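You operate a simulated robot arm through the tools that you are given. There is no shell and no other tool. Be economical: measure what you need, move in short steps, check, and stop when the job is done.

The job below is to be done with a simulated robot arm. You get a single attempt, and the scene is never put back.

TASK
Salt the ball and the knot cheese on the corner bench with the salt shaker.
Fine: not so much that a rind forms; put the shaker back, then the ball cheese on the narrow board; the rest stay where they lie. Set down upright: salt shaker.

The check looks at the end state, three seconds after you hand in, the way a careful person would. Anything else that was tipped, shoved, dropped, spilled or broken makes it a failure.

THE ROBOT
A 6-joint arm with a two-finger parallel gripper, fixed in place. Base frame: the origin is at the foot of the arm, x ahead of it, y to its left, z up; the work surface is at about z = 0.86. Readings come in m, degrees, newtons and seconds.
With the tool pointing down near the work surface it reaches from about 0.26 to 0.68 m from the base axis. Its first joint turns from -66.0 to 66.0 degrees. Payload 2.9 kg.
Tool frame: the origin (TCP) lies between the finger pads and is the grasp point; the fingertips stand 0.03 m ahead of it; z points along the fingers, y is the line along which they close. The gripper opens to 0.11 m. The fingers are 0.02 m wide and 0.01 m thick; the gripper's body (0.048 by 0.112 m) begins 0.055 m behind the TCP.
Orientation is that of the tool frame in the base frame, as a unit quaternion [w, x, y, z]. With the fingers straight down and closing along the base's y, the tool's x points along the base's -x, its y along +y and its z along -z.

THE INTERFACE
- The arm moves only by the tool apply_moves. Its argument "commands" is text: rows parted by semicolons, each of 7 numbers parted by spaces: the closure in counts, from 0 (fully open) to 255 (shut), then the shift along the tool's x, y, z in m, then the turn, a rotation vector about the tool's x, y, z in degrees. In form: jaw tx ty tz wx wy wz; .... A call has 1 to 12 rows; each row is the pose to reach, as a shift and turn from the pose commanded when the call began, along the tool's axes at that moment. A row lasts 0.2 s, in which the tool goes at most 0.05 m and 8.6 degrees; a call with a longer step from one row to the next is refused whole, and so is a gripper value outside its range. Where a pose cannot be reached the arm comes as near as it can. A force on the tool above 40 N (or 10 N above the force at the start of the call, whichever is more), or a blocked arm, ends the call early, and 0.2 s more pass. Each finger travels about 0.108 m/s and halts on what it meets, pressing with about 42 N; the grip force reading is that of the motor and also rises with nothing between the fingers. The clock runs only during rows and for 0.2 s after the last one: add rows that repeat a pose to give the fingers time. It gives the time, the measured TCP pose, the force on the tool (base axes), the opening and the grip force at its end, in the units of the frame above (readings bear some noise), with the torque about the TCP (base axes, N m) and any sound that the robot's microphone picked up, and new pictures: "views" is both (left out), scene, wrist or none.
- Cameras (640 x 400 px; columns grow to the right, rows downward): "scene" is fixed at [0.0547, 0.4167, 1.3936]; the picture's right is [-0.92, -0.39, 0.00], its down [-0.19, 0.45, -0.87] and it looks along [0.34, -0.81, -0.49] (base axes); focal length 337 px, centre (320, 200). "wrist" rides on the gripper at [0.072, 0.017, -0.103] in the tool frame; the picture's right is [-0.23, 0.97, 0.00], its down [-0.76, -0.18, -0.62] and it looks along [-0.61, -0.14, 0.78] (tool axes); focal length 222 px, centre (320, 200). There is no depth. A picture from a camera that has moved, and an enlarged one, comes with that camera's place and axes in the base frame and with its lens.
- zoom(camera, box): a new picture of the part [left, top, right, bottom] of that camera's present view, enlarged. No time passes.
- job_done(): hands the job in; it is judged then, once.

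Go step by step. Nothing tells you positions but the pictures and the camera data: compare them with the known pose of the tool, close in by small moves and look again before you grip or let go. The budget is 120 turns and 200 pictures, counting those below and the enlarged ones. Unless the task says otherwise, let go and move clear before handing in, and close with one line.

The tools are called after "Request:" as name(argument=value, ...) on one line, values as JSON. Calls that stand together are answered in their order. apply_moves: Moves the arm, as the interface text tells. Its arguments: {"type":"object","properties":{"commands":{"type":"string"},"views":{"type":"string","enum":["both","scene","wrist","none"]}},"required":["commands"]} The other tools are called the same way: zoom (camera, box) takes an enlarged picture of a part of a camera's view; job_done () hands the job in.

At the start:

```text
t: 0.0
position: [0.4093, -0.0683, 1.2484]
tcp_rot: [0.001, 0.001, 1.0, 0.0]
contact_force: [-0.2, 0.2, -0.1]
moment: [0.0, 0.01, 0.03]
width: 0.1102
gripper_force: 0.1
```

scene: 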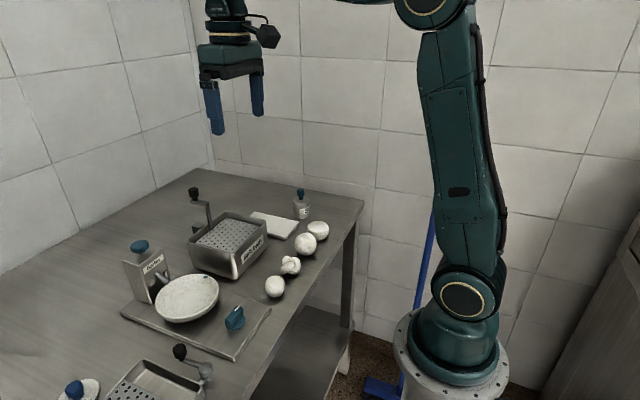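
wrist: 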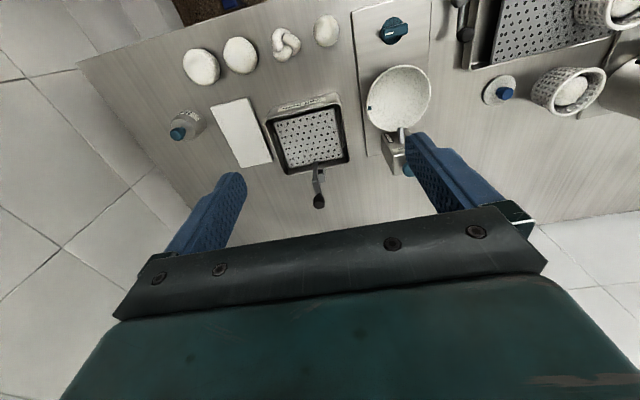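

I see a row of four cheeses, a white board, a small bottle with a blue top and several other items. I'll enlarge the pictures to identify them.

Request:
zoom(camera="scene", box=[180, 170, 370, 310])

Request:
zoom(camera="scene", box=[40, 220, 290, 400])

Request:
zoom(camera="wrist", box=[150, 0, 350, 210])

Request:
zoom(camera="wrist", box=[340, 0, 640, 200])

```text
2.86 times, centred on (275, 240) of scene
camera zoom: at [0.0547, 0.4167, 1.3936], right [-0.92, -0.39, 0.0], down [-0.19, 0.45, -0.87], along [0.34, -0.81, -0.49], focal length 962 px, centre (449, 86)
```

zoom: 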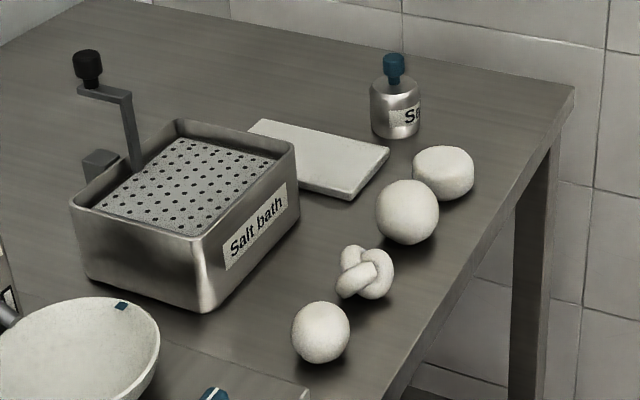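

```text
2.22 times, centred on (165, 310) of scene
camera zoom: at [0.0547, 0.4167, 1.3936], right [-0.92, -0.39, 0.0], down [-0.19, 0.45, -0.87], along [0.34, -0.81, -0.49], focal length 748 px, centre (664, -44)
```

zoom: 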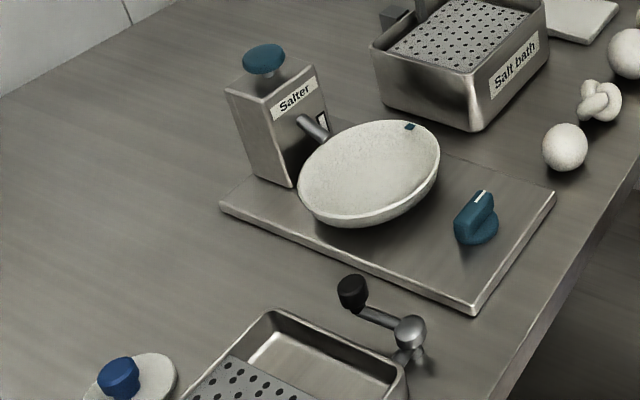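

```text
1.90 times, centred on (250, 105) of wrist
camera zoom: at [0.3384, -0.0517, 1.3517], right [0.23, 0.97, 0.0], down [0.76, -0.18, 0.62], along [0.61, -0.14, -0.78], focal length 423 px, centre (453, 381)
```

zoom: 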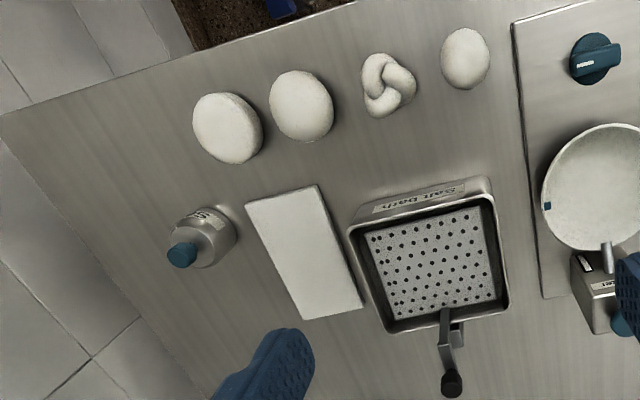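

```text
2.00 times, centred on (490, 100) of wrist
camera zoom: at [0.3384, -0.0517, 1.3517], right [0.23, 0.97, 0.0], down [0.76, -0.18, 0.62], along [0.61, -0.14, -0.78], focal length 444 px, centre (-20, 400)
```

zoom: 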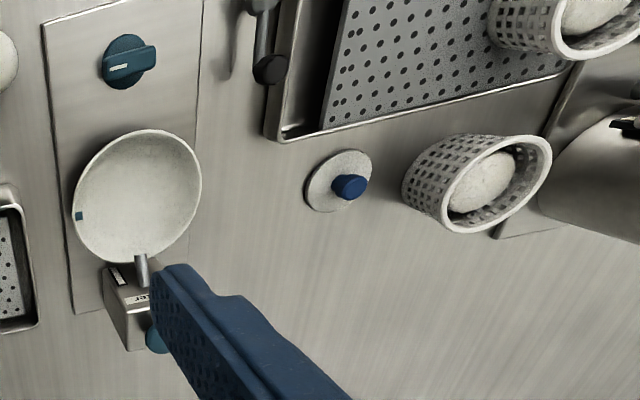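

The row of cheeses lies at about x=0.35, y=-0.28 to -0.04. The small "Sa…" bottle is at about (0.44,-0.356) and the board at about (0.49,-0.255). I'll move closer to look at these.

Request:
apply_moves(commands="0 0.005 -0.036 0.03 0 0 0;0 0.01 -0.072 0.06 0 0 0;0 0.015 -0.108 0.09 0 0 0;0 0.02 -0.144 0.12 0 0 0;0 0.03 -0.18 0.14 0 0 0;0 0.03 -0.18 0.14 0 0 0")

```text
t: 1.4
position: [0.3815, -0.2487, 1.1076]
tcp_rot: [0.0, 0.0, 1.0, 0.0]
contact_force: [0.2, 0.3, 0.5]
moment: [-0.01, 0.02, 0.02]
width: 0.1098
gripper_force: 0.0
camera wrist: at [0.3086, -0.2312, 1.2115], right [0.23, 0.97, 0.0], down [0.76, -0.18, 0.62], along [0.61, -0.14, -0.78], focal length 222 px, centre (320, 200)
```

scene: 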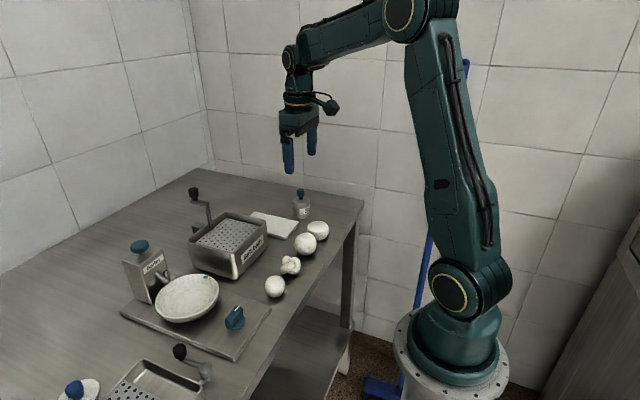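
wrist: 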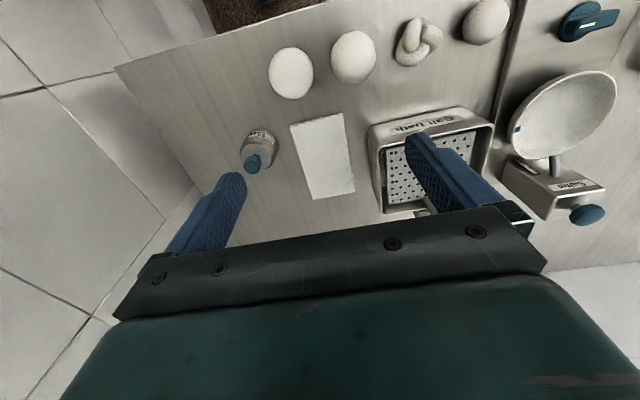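

Request:
zoom(camera="wrist", box=[230, 110, 370, 205])

Request:
zoom(camera="wrist", box=[260, 0, 530, 110])

Request:
zoom(camera="scene", box=[250, 180, 350, 250])

```text
4.21 times, centred on (300, 158) of wrist
camera zoom: at [0.3086, -0.2312, 1.2115], right [0.23, 0.97, 0.0], down [0.76, -0.18, 0.62], along [0.61, -0.14, -0.78], focal length 935 px, centre (404, 379)
```

zoom: 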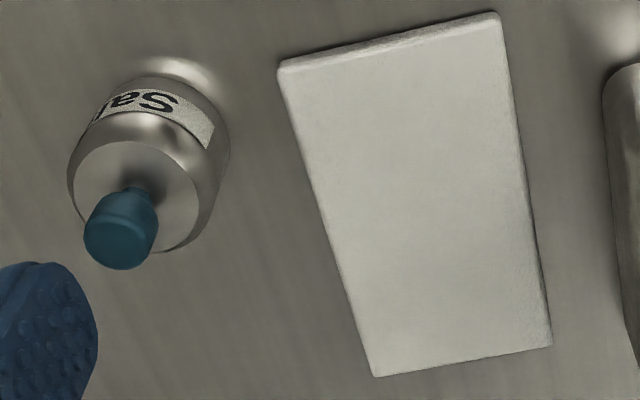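

```text
2.37 times, centred on (395, 55) of wrist
camera zoom: at [0.3086, -0.2312, 1.2115], right [0.23, 0.97, 0.0], down [0.76, -0.18, 0.62], along [0.61, -0.14, -0.78], focal length 526 px, centre (142, 544)
```

zoom: 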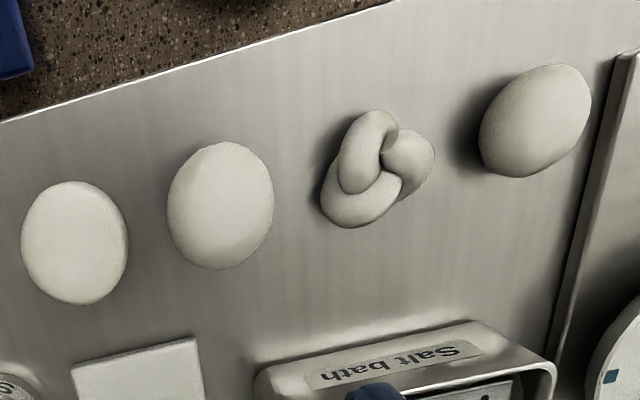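

```text
5.71 times, centred on (300, 215) of scene
camera zoom: at [0.0547, 0.4166, 1.3936], right [-0.92, -0.39, 0.0], down [-0.19, 0.45, -0.87], along [0.34, -0.81, -0.49], focal length 1925 px, centre (434, 114)
```

zoom: 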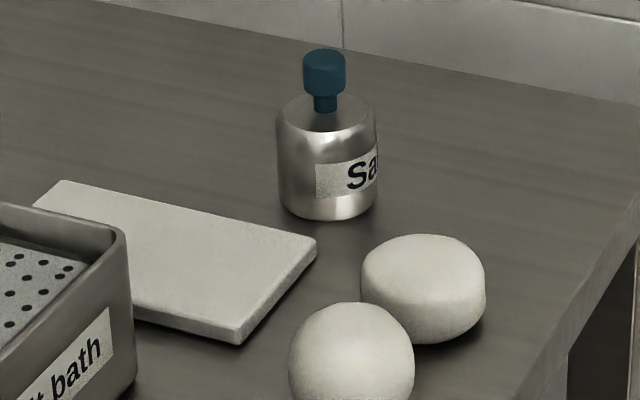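

Both cheeses 2 and 4 look roundish, so I'll compare them close up and also check where the shaker's label and holes are.

Request:
zoom(camera="scene", box=[260, 225, 330, 305])

Request:
zoom(camera="wrist", box=[225, 110, 295, 190])

```text
5.00 times, centred on (295, 265) of scene
camera zoom: at [0.0547, 0.4166, 1.3936], right [-0.92, -0.39, 0.0], down [-0.19, 0.45, -0.87], along [0.34, -0.81, -0.49], focal length 1684 px, centre (445, -125)
```

zoom: 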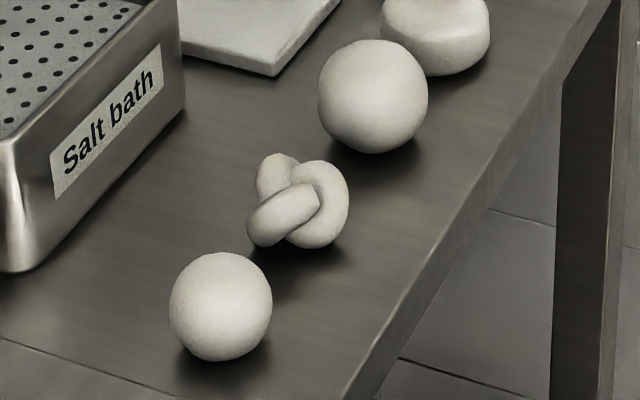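

```text
5.00 times, centred on (260, 150) of wrist
camera zoom: at [0.3086, -0.2312, 1.2115], right [0.23, 0.97, 0.0], down [0.76, -0.18, 0.62], along [0.61, -0.14, -0.78], focal length 1111 px, centre (620, 450)
```

zoom: 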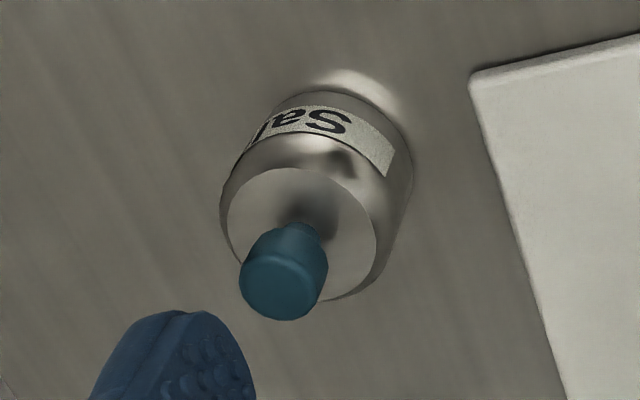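

The two round cheeses need a closer comparison, so I'll bring the wrist camera nearer to them.

Request:
apply_moves(commands="0 0.025 0.03 0.0 0 0 0;0 0.05 0.06 0.0 0 0 0;0 0.075 0.09 0.0 0 0 0;0 0.1 0.12 0.03 0 0 0;0 0.1 0.12 0.05 0 0 0;0 0.1 0.12 0.05 0 0 0", views="wrist")

```text
t: 2.8
position: [0.2817, -0.1292, 1.0592]
tcp_rot: [0.0, 0.0, 1.0, 0.001]
contact_force: [0.2, 1.0, 0.1]
moment: [0.03, -0.03, 0.01]
width: 0.1099
gripper_force: 0.0
camera wrist: at [0.2083, -0.1114, 1.162], right [0.23, 0.97, 0.0], down [0.76, -0.18, 0.62], along [0.61, -0.14, -0.78], focal length 222 px, centre (320, 200)
```

wrist: 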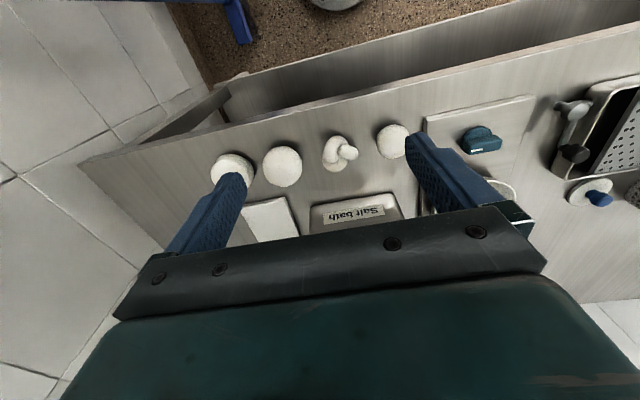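

Request:
zoom(camera="wrist", box=[205, 110, 425, 210])

Request:
zoom(camera="wrist", box=[260, 140, 310, 190])

Request:
zoom(camera="wrist", box=[370, 115, 420, 165])

```text
2.91 times, centred on (315, 160) of wrist
camera zoom: at [0.2083, -0.1114, 1.162], right [0.23, 0.97, 0.0], down [0.76, -0.18, 0.62], along [0.61, -0.14, -0.78], focal length 646 px, centre (334, 316)
```

zoom: 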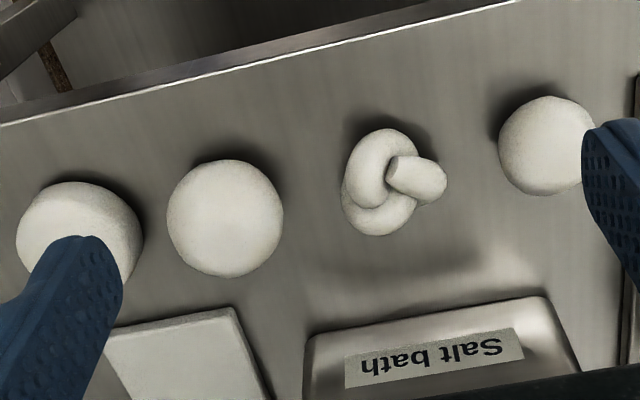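

```text
8.00 times, centred on (285, 165) of wrist
camera zoom: at [0.2083, -0.1114, 1.162], right [0.23, 0.97, 0.0], down [0.76, -0.18, 0.62], along [0.61, -0.14, -0.78], focal length 1777 px, centre (600, 480)
```

zoom: 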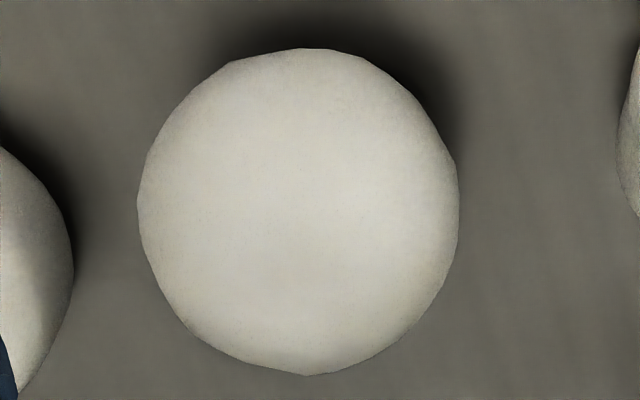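

```text
8.00 times, centred on (395, 140) of wrist
camera zoom: at [0.2083, -0.1114, 1.162], right [0.23, 0.97, 0.0], down [0.76, -0.18, 0.62], along [0.61, -0.14, -0.78], focal length 1777 px, centre (-280, 680)
```

zoom: 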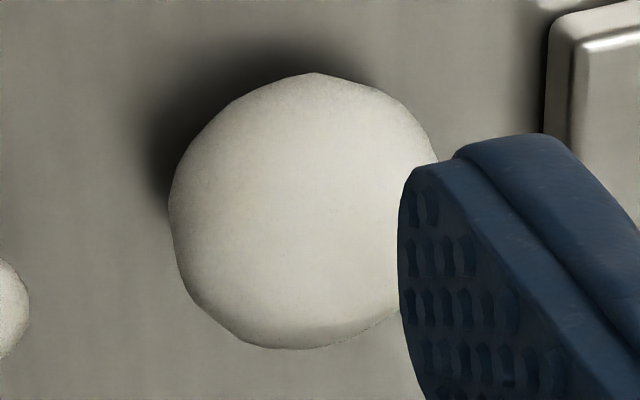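

Cheese 2 looks like a clean sphere, while 4 is partly hidden. I'll shift left to see 4 properly.

Request:
apply_moves(commands="0 0 0.04 0.0 0 0 0;0 0 0.08 0.0 0 0 0;0 0 0.11 0.0 0 0 0;0 0 0.11 0.0 0 0 0", views="none")

Request:
zoom(camera="wrist", box=[190, 100, 390, 220])

Request:
zoom(camera="scene", box=[255, 265, 295, 305])

```text
t: 3.8
position: [0.2814, -0.0187, 1.0584]
tcp_rot: [0.0, 0.0, 1.0, 0.0]
contact_force: [0.3, 0.2, 0.5]
moment: [-0.02, -0.01, 0.02]
width: 0.11
gripper_force: 0.0
```

```text
3.20 times, centred on (290, 160) of wrist
camera zoom: at [0.209, -0.0013, 1.1621], right [0.23, 0.97, 0.0], down [0.76, -0.18, 0.62], along [0.61, -0.14, -0.78], focal length 711 px, centre (416, 328)
```

zoom: 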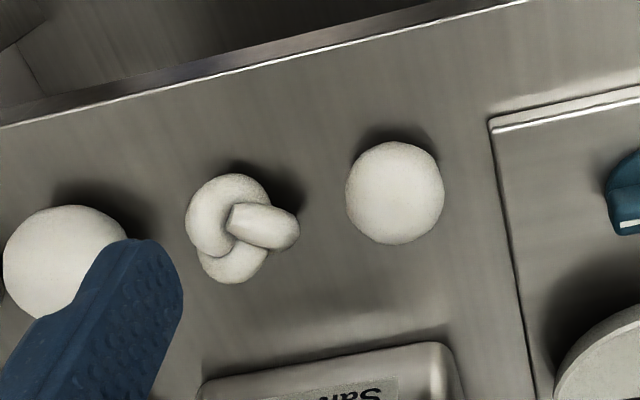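

```text
10.00 times, centred on (275, 285) of scene
camera zoom: at [0.0547, 0.4167, 1.3936], right [-0.92, -0.39, 0.0], down [-0.19, 0.45, -0.87], along [0.34, -0.81, -0.49], focal length 3368 px, centre (770, -650)
```

zoom: 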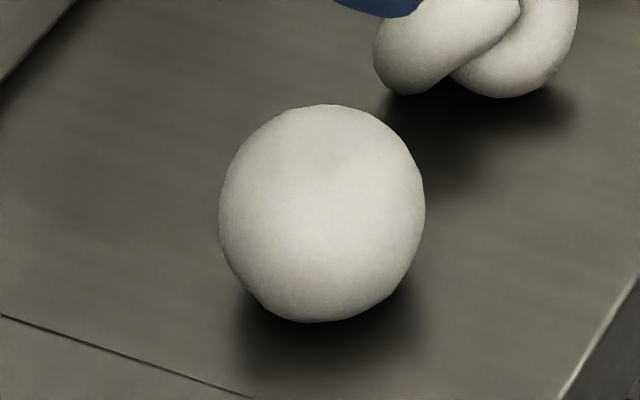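

From above and from the scene camera 4 still looks like a sphere. I'll swing the wrist camera round for a lower side view of the whole row.

Request:
apply_moves(commands="0 -0.002 0.017 0 0 0 8.5;0 -0.004 0.034 0 0 0 17;0 -0.006 0.051 0 0 0 25.5;0 -0.008 0.068 0 0 0 34;0 -0.01 0.085 0 0 0 42.5;0 -0.01 0.102 0 0 0 51;0 -0.01 0.12 0 0 0 59;0 -0.01 0.12 0.0 0 0 60", views="none")

Request:
apply_moves(commands="0 0 0 0.01 0 -8.5 0;0 0 0 0.02 0 -17 0;0 0 0 0.03 0 -25.5 0;0 0 0 0.03 0 -34 0;0 0 0 0.03 0 -35 0", views="both")

```text
t: 5.6
position: [0.2908, 0.1015, 1.0585]
tcp_rot: [0.0, 0.5, 0.866, 0.0]
contact_force: [-0.1, 0.2, -0.1]
moment: [-0.01, -0.02, -0.01]
width: 0.1102
gripper_force: 0.0
```

```text
t: 6.8
position: [0.2908, 0.1023, 1.0288]
tcp_rot: [0.261, 0.478, 0.825, -0.151]
contact_force: [0.4, -0.6, 0.1]
moment: [0.04, -0.03, -0.02]
width: 0.11
gripper_force: 0.0
camera wrist: at [0.2461, 0.2128, 1.0713], right [0.94, 0.33, 0.13], down [-0.02, -0.32, 0.95], along [0.35, -0.89, -0.29], focal length 222 px, centre (320, 200)
```

scene: 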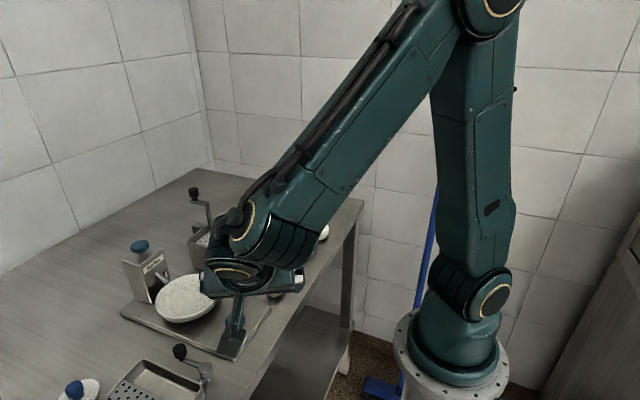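
wrist: 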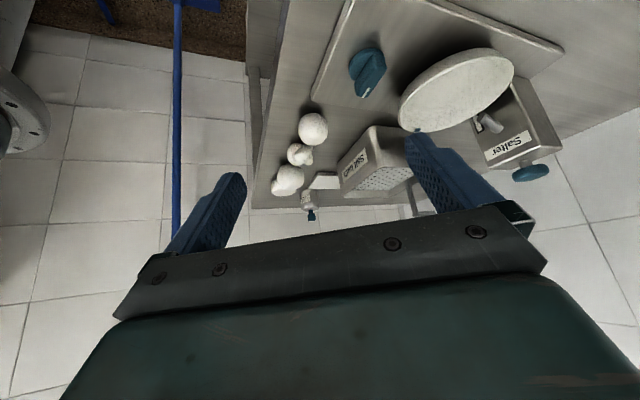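

Request:
zoom(camera="wrist", box=[260, 100, 360, 225])

Request:
zoom(camera="wrist", box=[290, 105, 340, 155])

Request:
zoom(camera="wrist", box=[290, 180, 340, 225])

```text
3.20 times, centred on (310, 162) of wrist
camera zoom: at [0.2461, 0.2128, 1.0713], right [0.94, 0.33, 0.13], down [-0.02, -0.32, 0.95], along [0.35, -0.89, -0.29], focal length 711 px, centre (352, 320)
```

zoom: 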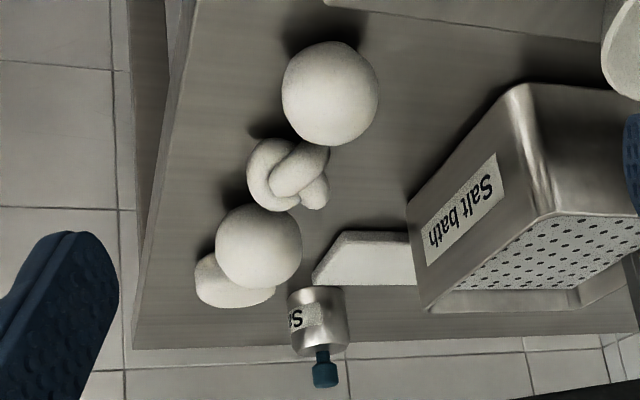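

```text
8.00 times, centred on (315, 130) of wrist
camera zoom: at [0.2461, 0.2128, 1.0713], right [0.94, 0.33, 0.13], down [-0.02, -0.32, 0.95], along [0.35, -0.89, -0.29], focal length 1777 px, centre (360, 760)
```

zoom: 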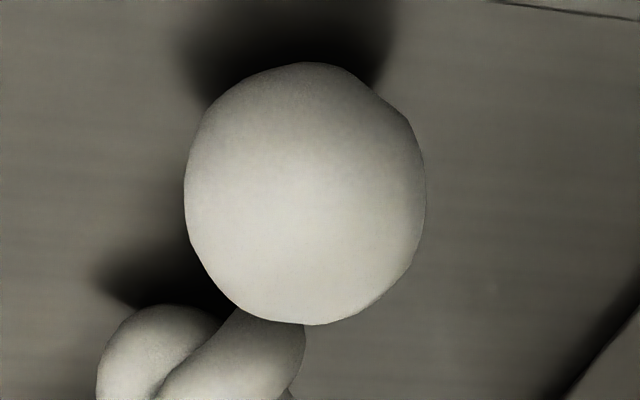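

```text
8.89 times, centred on (315, 202) of wrist
camera zoom: at [0.2461, 0.2128, 1.0713], right [0.94, 0.33, 0.13], down [-0.02, -0.32, 0.95], along [0.35, -0.89, -0.29], focal length 1974 px, centre (364, 178)
```

zoom: 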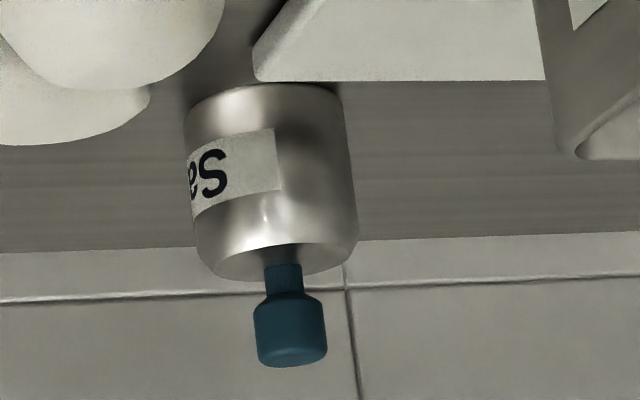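

Cheese 4 is still ambiguous. I'll tilt further and go lower for a nearly horizontal view.

Request:
apply_moves(commands="0 0.008 0 0.011 0 -6.5 0;0 0.016 0 0.022 0 -13 0;0 0.024 0 0.033 0 -19.5 0;0 0.031 0 0.045 0 -25 0;0 0.031 0 0.045 0 -25 0", views="wrist")

```text
t: 8.0
position: [0.2908, 0.1018, 0.9735]
tcp_rot: [0.434, 0.433, 0.75, -0.25]
contact_force: [0.2, -1.2, -0.2]
moment: [0.0, 0.0, -0.01]
width: 0.11
gripper_force: 0.2
camera wrist: at [0.2428, 0.219, 0.9624], right [0.9, 0.39, 0.2], down [-0.23, 0.05, 0.97], along [0.37, -0.92, 0.14], focal length 222 px, centre (320, 200)
```

wrist: 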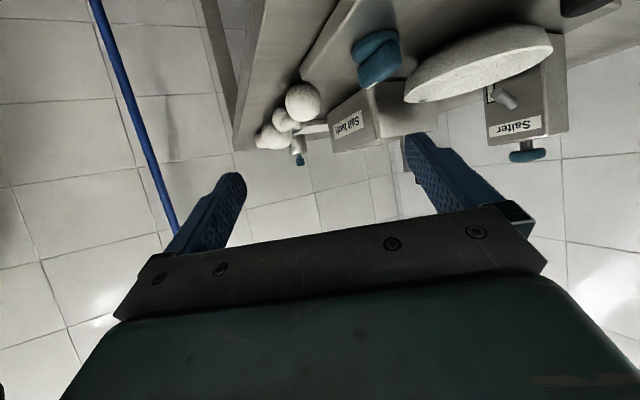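

Request:
zoom(camera="wrist", box=[250, 75, 330, 165])

```text
4.44 times, centred on (290, 120) of wrist
camera zoom: at [0.2428, 0.219, 0.9624], right [0.9, 0.39, 0.2], down [-0.23, 0.05, 0.97], along [0.37, -0.92, 0.14], focal length 987 px, centre (453, 556)
```

zoom: 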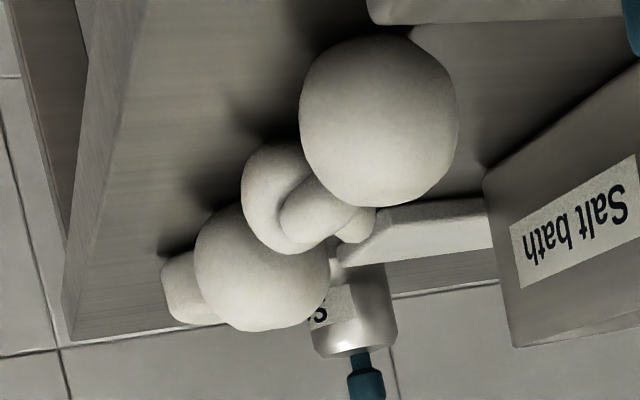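

Request:
zoom(camera="wrist", box=[280, 80, 325, 125])

Request:
zoom(camera="wrist", box=[250, 112, 290, 152])

```text
8.89 times, centred on (302, 102) of wrist
camera zoom: at [0.2428, 0.219, 0.9624], right [0.9, 0.39, 0.2], down [-0.23, 0.05, 0.97], along [0.37, -0.92, 0.14], focal length 1974 px, centre (476, 1067)
```

zoom: 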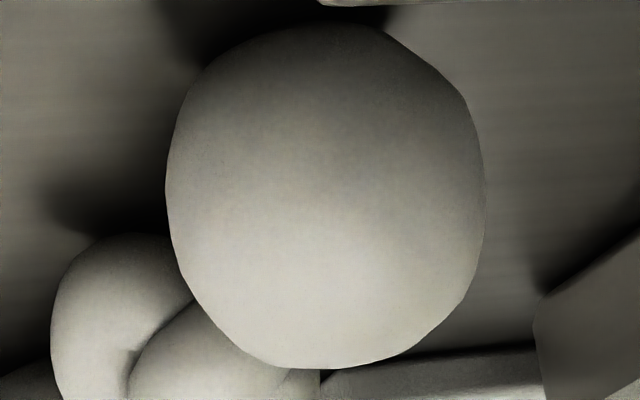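

```text
10.00 times, centred on (270, 132) of wrist
camera zoom: at [0.2428, 0.219, 0.9624], right [0.9, 0.39, 0.2], down [-0.23, 0.05, 0.97], along [0.37, -0.92, 0.14], focal length 2221 px, centre (820, 880)
```

zoom: 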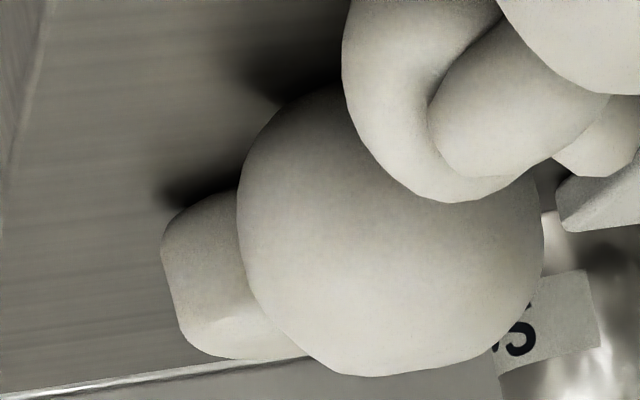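

Cheese 2 (about 56 mm) and cheese 4 (about 43 mm) are both near-round. I'll return the tool to pointing down and compare them again from the unobstructed scene camera.

Request:
apply_moves(commands="0 -0.02 0 -0.012 0 8.5 0;0 -0.04 0 -0.024 0 17 0;0 -0.06 0 -0.036 0 25.5 0;0 -0.074 0 -0.043 0 34 0;0 -0.074 0 -0.043 0 42.5 0;0 -0.074 0 -0.043 0 51 0;0 -0.074 0 -0.043 0 59.5 0;0 -0.074 0 -0.043 0 60 0", views="none")

Request:
apply_moves(commands="0 0.01 -0.01 0 0 0 -8.5;0 0.03 -0.03 0 0 0 -17;0 0.06 -0.045 0 0 0 -25.5;0 0.09 -0.06 0 0 0 -34;0 0.12 -0.075 0 0 0 -42.5;0 0.15 -0.09 0 0 0 -51;0 0.18 -0.10 0 0 0 -59;0 0.215 -0.12 0 0 0 -60;0 0.255 -0.14 0 0 0 -60;0 0.295 -0.165 0 0 0 -60;0 0.295 -0.165 0 0 0 -60", views="both")

```text
t: 9.8
position: [0.2901, 0.1009, 1.0581]
tcp_rot: [-0.001, 0.5, 0.866, 0.001]
contact_force: [0.6, 0.1, -0.8]
moment: [0.0, 0.0, 0.0]
width: 0.1102
gripper_force: 0.1
```

```text
t: 12.2
position: [0.1065, 0.2139, 1.0601]
tcp_rot: [-0.001, 0.0, 1.0, 0.001]
contact_force: [0.0, 0.2, 0.0]
moment: [-0.02, 0.03, -0.04]
width: 0.11
gripper_force: 0.0
out of reach, approached as far as the arm can: row 8, 9, 10, 11
camera wrist: at [0.0333, 0.2316, 1.1637], right [0.23, 0.97, 0.0], down [0.76, -0.18, 0.62], along [0.6, -0.14, -0.78], focal length 222 px, centre (320, 200)
```

scene: 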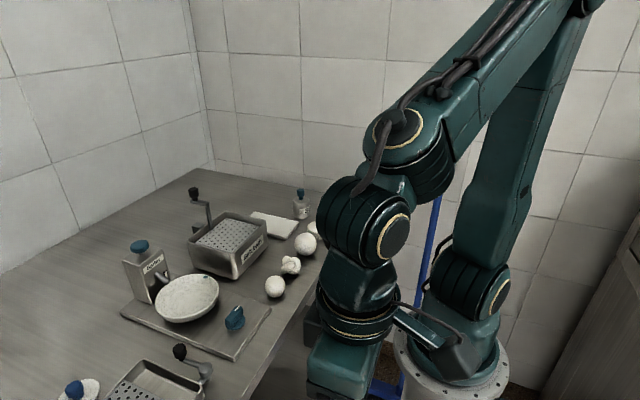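
wrist: 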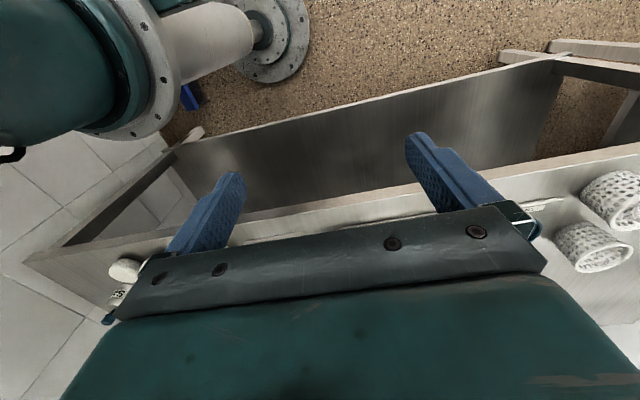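

My shift used the wrong yawed axes, but nothing was touched. The scene view of the cheeses is clear now, so I'll zoom in there.

Request:
zoom(camera="scene", box=[285, 224, 325, 264])

Request:
zoom(camera="scene", box=[255, 265, 295, 305])

```text
10.00 times, centred on (305, 244) of scene
camera zoom: at [0.0547, 0.4167, 1.3936], right [-0.92, -0.39, 0.0], down [-0.19, 0.45, -0.87], along [0.34, -0.81, -0.49], focal length 3368 px, centre (470, -240)
```

zoom: 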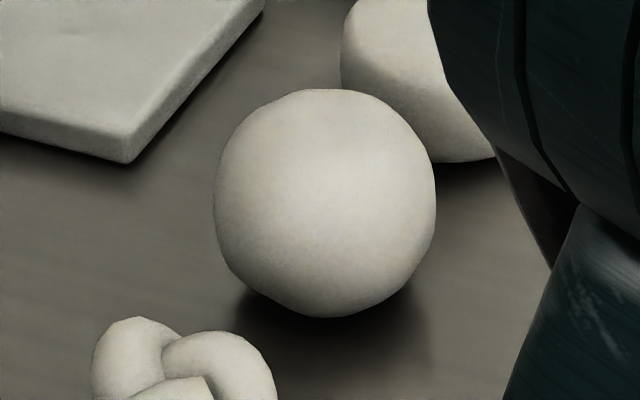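

```text
10.00 times, centred on (275, 285) of scene
camera zoom: at [0.0547, 0.4167, 1.3936], right [-0.92, -0.39, 0.0], down [-0.19, 0.45, -0.87], along [0.34, -0.81, -0.49], focal length 3368 px, centre (770, -650)
```

zoom: 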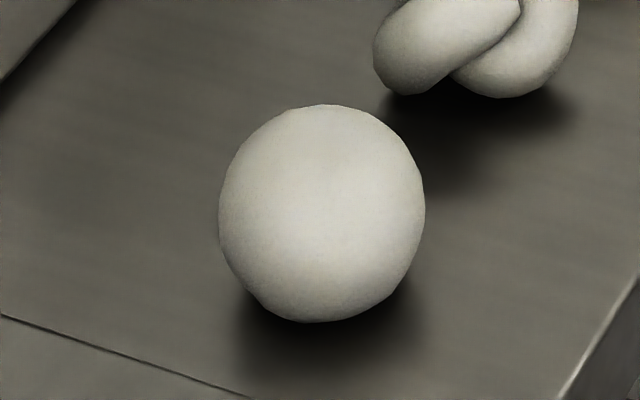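

The two have the same near-spherical form in different sizes. I take the larger, full-size sphere (cheese 2, next to the drum) as the ball. Now I'll bring the arm back over the bench at a safe height.

Request:
apply_moves(commands="0 -0.03 0 -0.03 0 0 0;0 -0.07 0 -0.06 0 0 0;0 -0.115 0 -0.08 0 0 0;0 -0.16 0 -0.08 0 0 0;0 -0.2 0 -0.08 0 0 0;0 -0.2 0 -0.08 0 0 0", views="none")

```text
t: 13.6
position: [0.3063, 0.2128, 1.1397]
tcp_rot: [0.001, 0.0, 1.0, 0.0]
contact_force: [0.2, 0.5, -0.5]
moment: [0.0, 0.01, 0.0]
width: 0.1097
gripper_force: 0.0
```

Request:
apply_moves(commands="0 -0.006 -0.048 0 0 0 0;0 -0.012 -0.096 0 0 0 0;0 -0.018 -0.144 0 0 0 0;0 -0.024 -0.192 0 0 0 0;0 -0.03 -0.24 0 0 0 0;0 -0.036 -0.288 0 0 0 0;0 -0.04 -0.336 0 0 0 0;0 -0.045 -0.384 0 0 0 0;0 -0.05 -0.432 0.01 0 0 0;0 -0.054 -0.48 0.02 0 0 0;0 -0.054 -0.525 0.04 0 0 0;0 -0.054 -0.545 0.06 0 0 0", views="wrist")

Request:
zoom(camera="scene", box=[280, 180, 330, 225])

```text
t: 16.2
position: [0.3592, -0.3321, 1.0767]
tcp_rot: [0.0, 0.0, 1.0, 0.0]
contact_force: [0.4, 0.8, 0.3]
moment: [-0.01, 0.04, 0.01]
width: 0.11
gripper_force: 0.1
camera wrist: at [0.2877, -0.3143, 1.181], right [0.23, 0.97, 0.0], down [0.76, -0.18, 0.62], along [0.61, -0.14, -0.78], focal length 222 px, centre (320, 200)
```

wrist: 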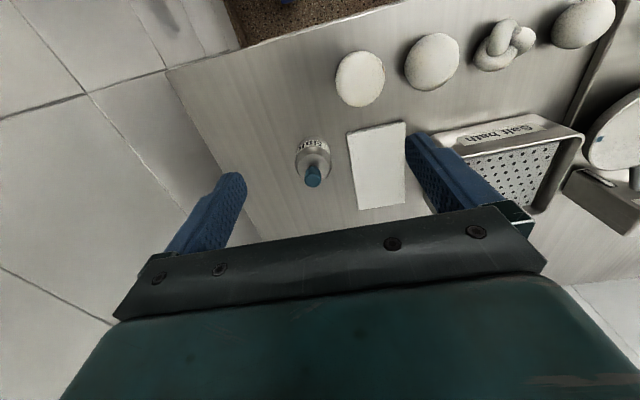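

```text
8.89 times, centred on (305, 202) of scene
camera zoom: at [0.0547, 0.4166, 1.3936], right [-0.92, -0.39, 0.0], down [-0.19, 0.45, -0.87], along [0.34, -0.81, -0.49], focal length 2994 px, centre (453, 178)
```

zoom: 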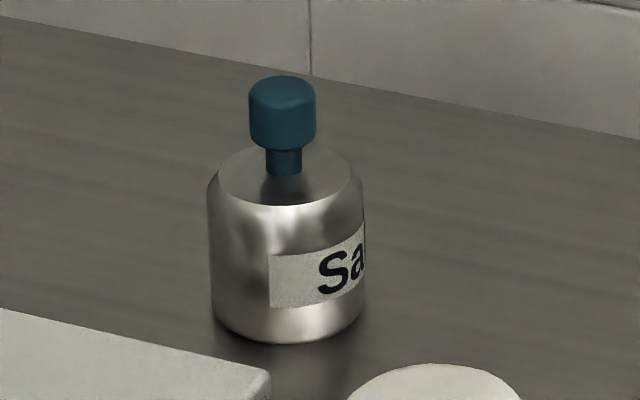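

Request:
zoom(camera="wrist", box=[290, 125, 340, 195])

```text
5.71 times, centred on (315, 160) of wrist
camera zoom: at [0.2877, -0.3143, 1.181], right [0.23, 0.97, 0.0], down [0.76, -0.18, 0.62], along [0.61, -0.14, -0.78], focal length 1269 px, centre (349, 429)
```

zoom: 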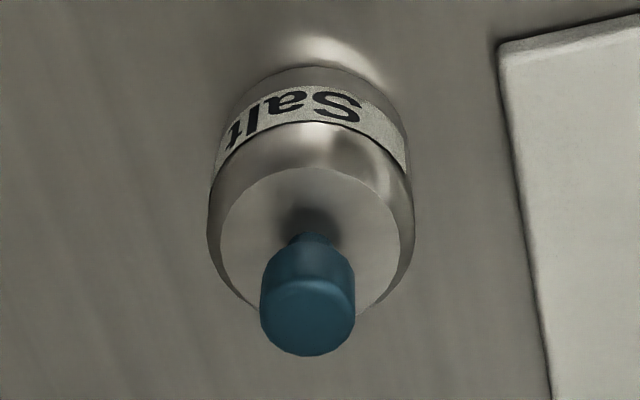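

The bottle reads "Salt" and stands at about (0.4386, -0.358), with its body up to z≈0.914 and its knob top at about 0.945. I'll grip the body with the tool tilted about 50° so that I can roll it over later. Next is the pre-grasp pose.

Request:
apply_moves(commands="80 0 -0.005 0.02 0 -8.4 0;80 0 -0.01 0.04 0 -16.8 0;80 0 -0.015 0.06 0 -25 0;80 0 -0.02 0.08 0 -33.5 0;80 -0.002 -0.025 0.1 0 -42 0;80 -0.004 -0.0255 0.116 0 -50 0;80 -0.004 -0.0255 0.116 0 -50 0", views="both")

```text
t: 17.8
position: [0.3751, -0.3519, 0.9611]
tcp_rot: [0.423, 0.001, 0.906, -0.001]
contact_force: [1.2, -0.6, -0.8]
moment: [0.01, 0.01, -0.01]
width: 0.0758
gripper_force: 0.1
out of reach, approached as far as the arm can: row 6, 7
camera wrist: at [0.2492, -0.3341, 0.9725], right [0.15, 0.97, 0.17], down [0.01, -0.18, 0.98], along [0.99, -0.14, -0.04], focal length 222 px, centre (320, 200)
```

scene: 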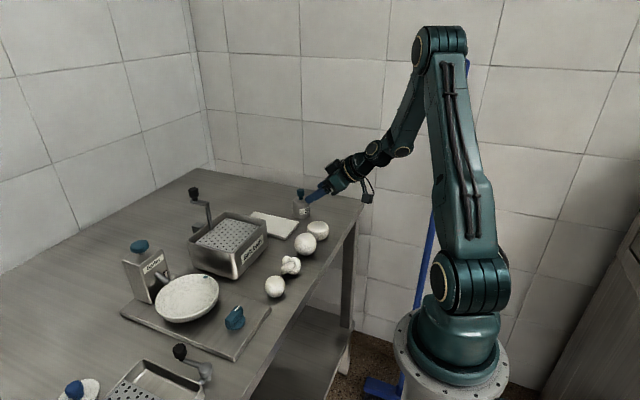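
wrist: 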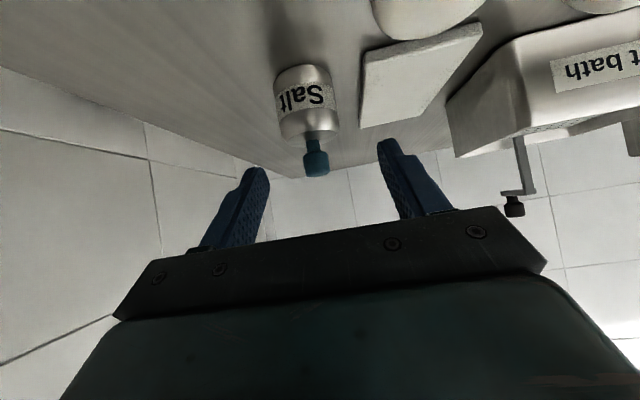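

The tilt of 50° was reached; the base joint's limit stopped only the last bit. The view puts the shaker axis at about (0.4386,-0.359), so I'll slide in along the tool and stop before closing.

Request:
apply_moves(commands="80 0.008 -0.007 0.01 0 0 0;80 0.008 -0.007 0.035 0 0 0;80 0.008 -0.007 0.06 0 0 0;80 0.008 -0.007 0.088 0 0 0;80 0.008 -0.007 0.088 0 0 0", views="both")

Request:
zoom(camera="scene", box=[270, 160, 370, 240])

```text
t: 19.0
position: [0.4376, -0.3584, 0.8984]
tcp_rot: [0.422, 0.0, 0.907, 0.0]
contact_force: [-0.3, 0.0, 0.3]
moment: [0.01, 0.01, -0.01]
width: 0.0756
gripper_force: 0.0
camera wrist: at [0.3123, -0.3412, 0.9101], right [0.15, 0.97, 0.17], down [0.01, -0.18, 0.98], along [0.99, -0.14, -0.04], focal length 222 px, centre (320, 200)
```

scene: 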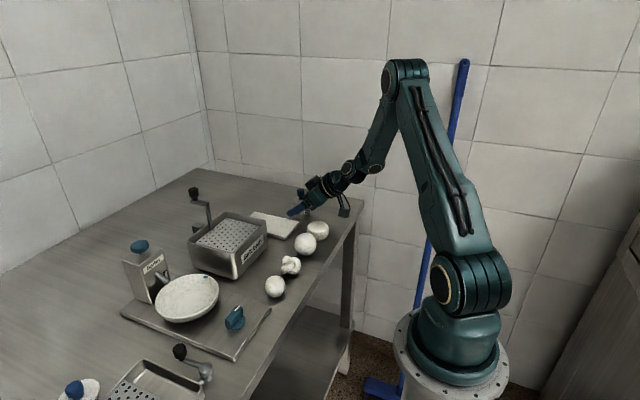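
wrist: 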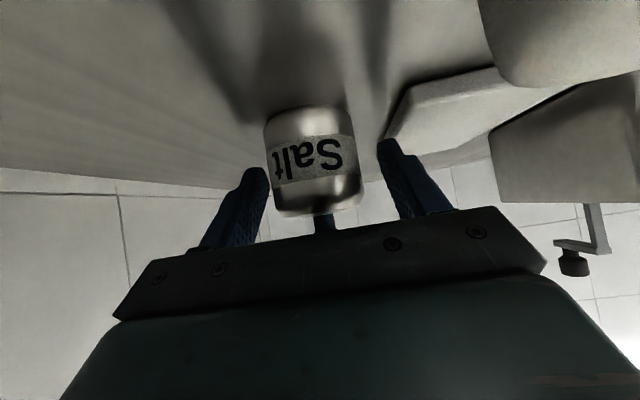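

```text
5.00 times, centred on (320, 200) of scene
camera zoom: at [0.0547, 0.4167, 1.3936], right [-0.92, -0.39, 0.0], down [-0.19, 0.45, -0.87], along [0.34, -0.81, -0.49], focal length 1684 px, centre (320, 200)
```

zoom: 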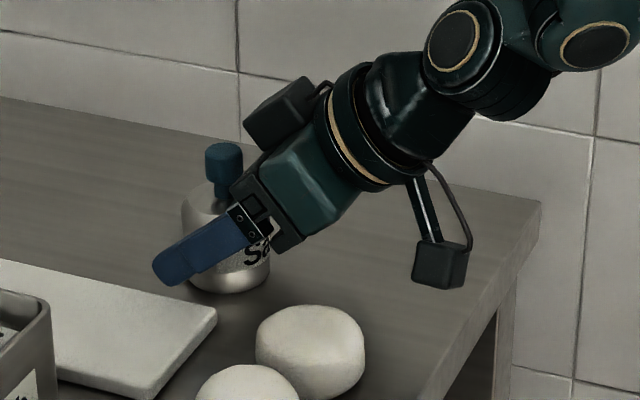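

The shaker is centred between the fingers, so I'll close on it.

Request:
apply_moves(commands="255 0 0 0 0 0 0;255 0 0 0 0 0 0;255 0 0 0 0 0 0;255 0 0 0 0 0 0", views="wrist")

```text
t: 20.0
position: [0.4367, -0.3594, 0.8994]
tcp_rot: [0.422, -0.001, 0.907, 0.0]
contact_force: [0.3, 0.3, 1.3]
moment: [0.0, -0.02, -0.01]
width: 0.0513
gripper_force: 41.8
camera wrist: at [0.312, -0.3411, 0.9103], right [0.15, 0.97, 0.17], down [0.01, -0.18, 0.98], along [0.99, -0.14, -0.04], focal length 222 px, centre (320, 200)
```

wrist: 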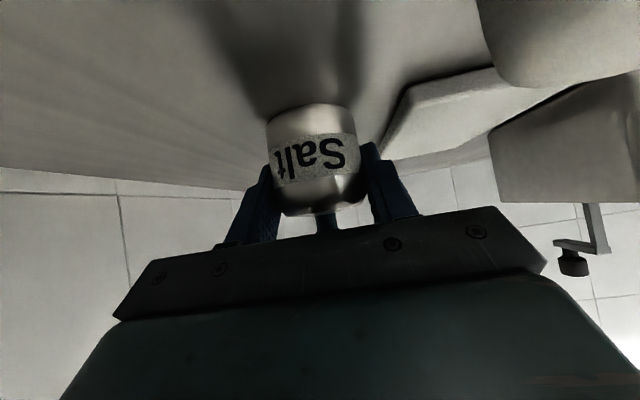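

It is gripped at 51 mm. I'll lift it straight up and keep it upright.

Request:
apply_moves(commands="255 -0.023 0 -0.0193 0 0 0;255 -0.046 0 -0.0386 0 0 0;255 -0.069 0 -0.058 0 0 0;255 -0.092 0 -0.077 0 0 0;255 -0.107 0 -0.09 0 0 0;255 -0.107 0 -0.09 0 0 0", views="both")

Request:
zoom(camera="scene", box=[260, 120, 360, 200])

```text
t: 21.4
position: [0.4373, -0.3589, 1.0415]
tcp_rot: [0.422, -0.001, 0.907, 0.0]
contact_force: [0.2, 0.4, -1.0]
moment: [-0.06, 0.01, 0.02]
width: 0.051
gripper_force: 41.8
camera wrist: at [0.3122, -0.3415, 1.0516], right [0.15, 0.97, 0.17], down [0.01, -0.18, 0.98], along [0.99, -0.14, -0.04], focal length 222 px, centre (320, 200)
```

scene: 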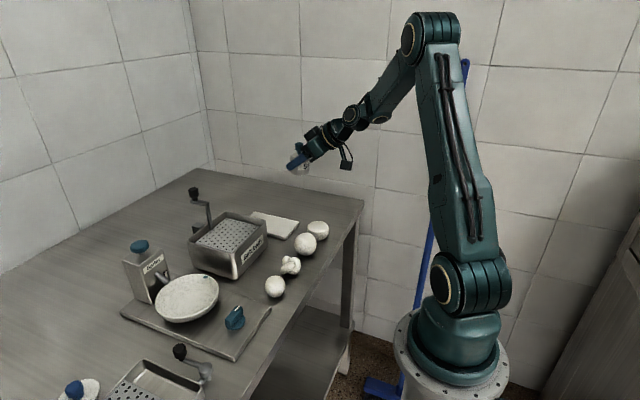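
wrist: 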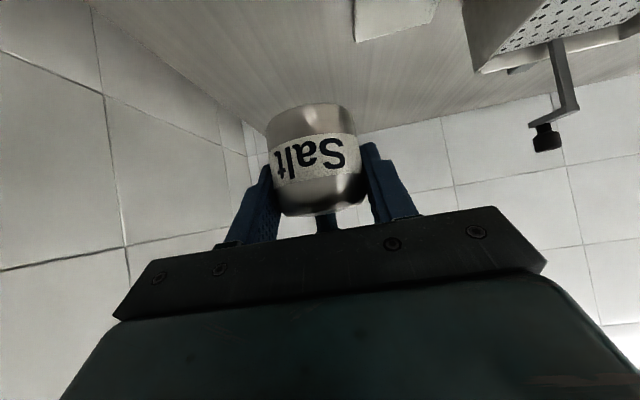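

```text
5.00 times, centred on (310, 160) of scene
camera zoom: at [0.0547, 0.4166, 1.3936], right [-0.92, -0.39, 0.0], down [-0.19, 0.45, -0.87], along [0.34, -0.81, -0.49], focal length 1684 px, centre (370, 400)
```

zoom: 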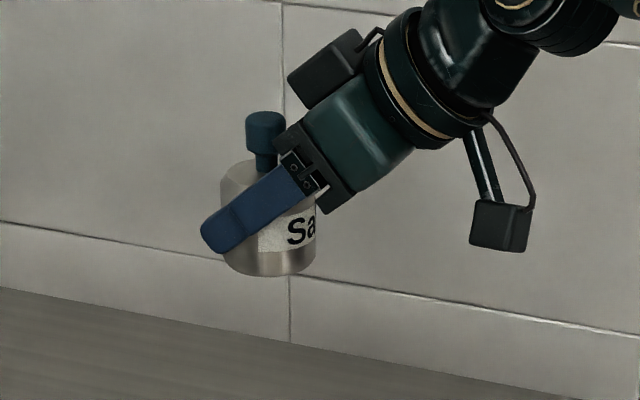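

The shaker is up and upright with no sound so far. I'll move it over the ball at about (0.354,-0.20).

Request:
apply_moves(commands="255 0.014 0.032 -0.01 0 0 0;255 0.028 0.064 -0.02 0 0 0;255 0.042 0.096 -0.03 0 0 0;255 0.056 0.128 -0.04 0 0 0;255 0.0687 0.159 -0.05 0 0 0;255 0.0687 0.159 -0.05 0 0 0", views="scene")

Request:
zoom(camera="scene", box=[230, 170, 370, 290])

```text
t: 22.8
position: [0.3554, -0.2012, 1.0201]
tcp_rot: [0.422, 0.0, 0.906, 0.0]
contact_force: [0.2, 0.4, -1.3]
moment: [0.03, 0.01, 0.0]
width: 0.0507
gripper_force: 41.8
```

scene: 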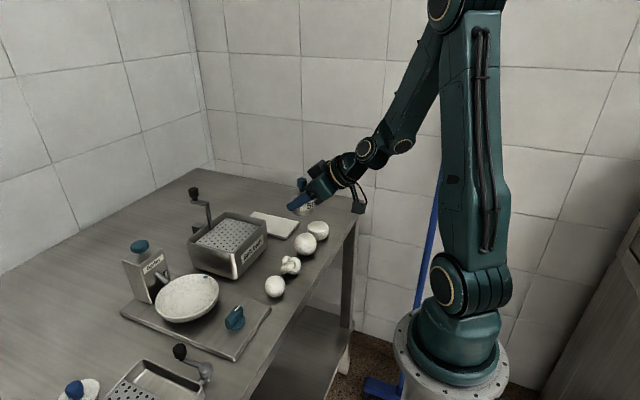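

```text
3.33 times, centred on (300, 230) of scene
camera zoom: at [0.0547, 0.4167, 1.3936], right [-0.92, -0.39, 0.0], down [-0.19, 0.45, -0.87], along [0.34, -0.81, -0.49], focal length 1123 px, centre (387, 100)
```

zoom: 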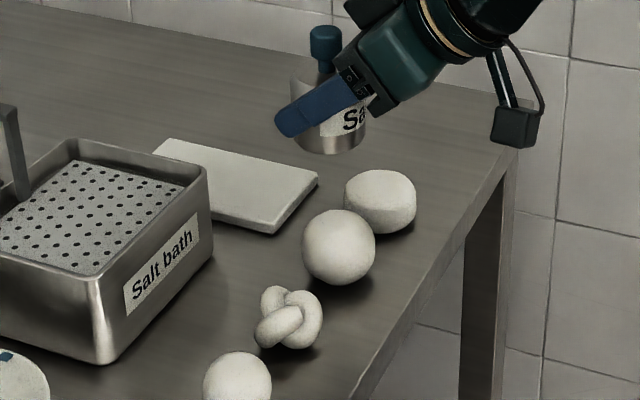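

The shaker is above the ball. I'll try one short upright shake and listen, with the shaker 6 cm above the cheese.

Request:
apply_moves(commands="255 -0.023 0 -0.0193 0 0 0;255 0 0 0 0 0 0;255 -0.023 0 -0.0193 0 0 0;255 0 0 0 0 0 0", views="none")

Request:
zoom(camera="scene", box=[265, 180, 345, 280])

```text
t: 23.8
position: [0.3547, -0.1992, 1.0199]
tcp_rot: [0.423, 0.0, 0.906, 0.0]
contact_force: [0.4, 0.0, -1.7]
moment: [0.01, -0.02, 0.0]
width: 0.051
gripper_force: 41.4
```

```text
4.00 times, centred on (305, 230) of scene
camera zoom: at [0.0547, 0.4166, 1.3936], right [-0.92, -0.39, 0.0], down [-0.19, 0.45, -0.87], along [0.34, -0.81, -0.49], focal length 1347 px, centre (380, 80)
```

zoom: 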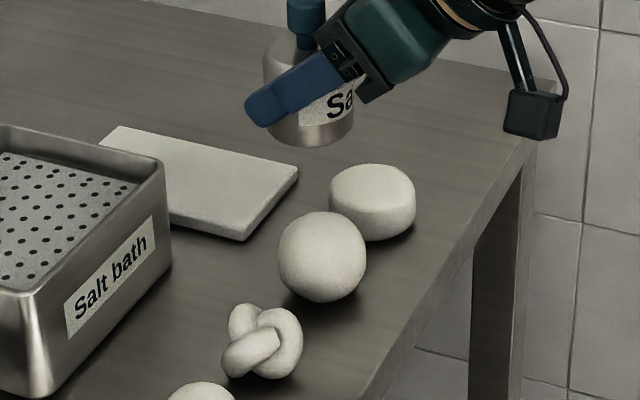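

The upright shake has no effect, as expected, so the shaker must be inverted. I'll roll the tool about its axis with the shaker's head staying over the ball, in two stages.

Request:
apply_moves(commands="255 -0.005 0 0.006 0 0 8.5;255 -0.01 0 0.012 0 0 17;255 -0.015 0 0.018 0 0 25.5;255 -0.02 0 0.024 0 0 34;255 -0.025 0 0.03 0 0 42.5;255 -0.028 0 0.034 0 0 51;255 -0.028 0 0.034 0 0 59.5;255 -0.028 0 0.034 0 0 68;255 -0.028 0 0.034 0 0 76.5;255 -0.028 0 0.034 0 0 85;255 -0.028 0 0.034 0 0 90", views="both")

```text
t: 26.2
position: [0.3993, -0.1991, 1.0183]
tcp_rot: [0.299, 0.642, 0.64, 0.299]
contact_force: [-0.3, 0.0, -1.6]
moment: [-0.03, 0.01, 0.01]
width: 0.0511
gripper_force: 42.3
camera wrist: at [0.3311, -0.1268, 1.0984], right [0.63, -0.23, 0.75], down [-0.59, -0.76, 0.26], along [0.51, -0.61, -0.61], focal length 222 px, centre (320, 200)
```

scene: 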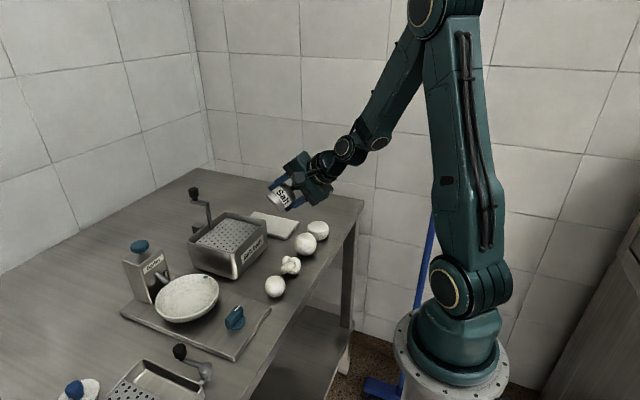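
wrist: 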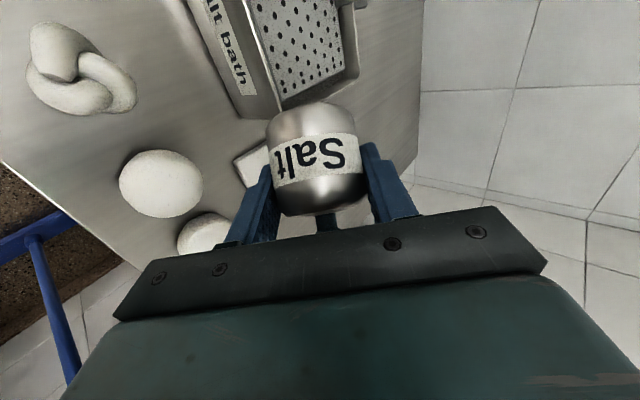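

The shaker's underside now faces the scene camera, so I'll check it for holes.

Request:
zoom(camera="scene", box=[255, 165, 315, 225])

```text
6.67 times, centred on (285, 195) of scene
camera zoom: at [0.0547, 0.4166, 1.3936], right [-0.92, -0.39, 0.0], down [-0.19, 0.45, -0.87], along [0.34, -0.81, -0.49], focal length 2246 px, centre (553, 233)
```

zoom: 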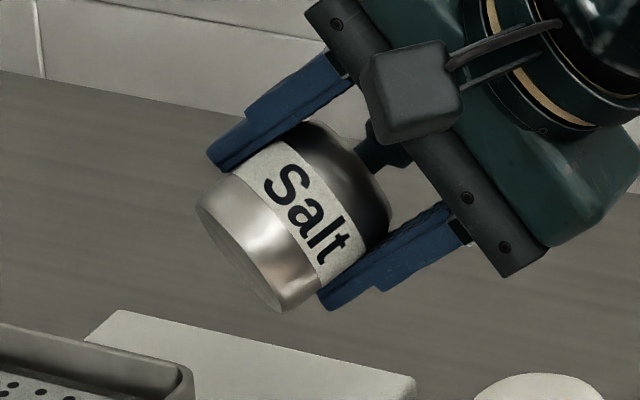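

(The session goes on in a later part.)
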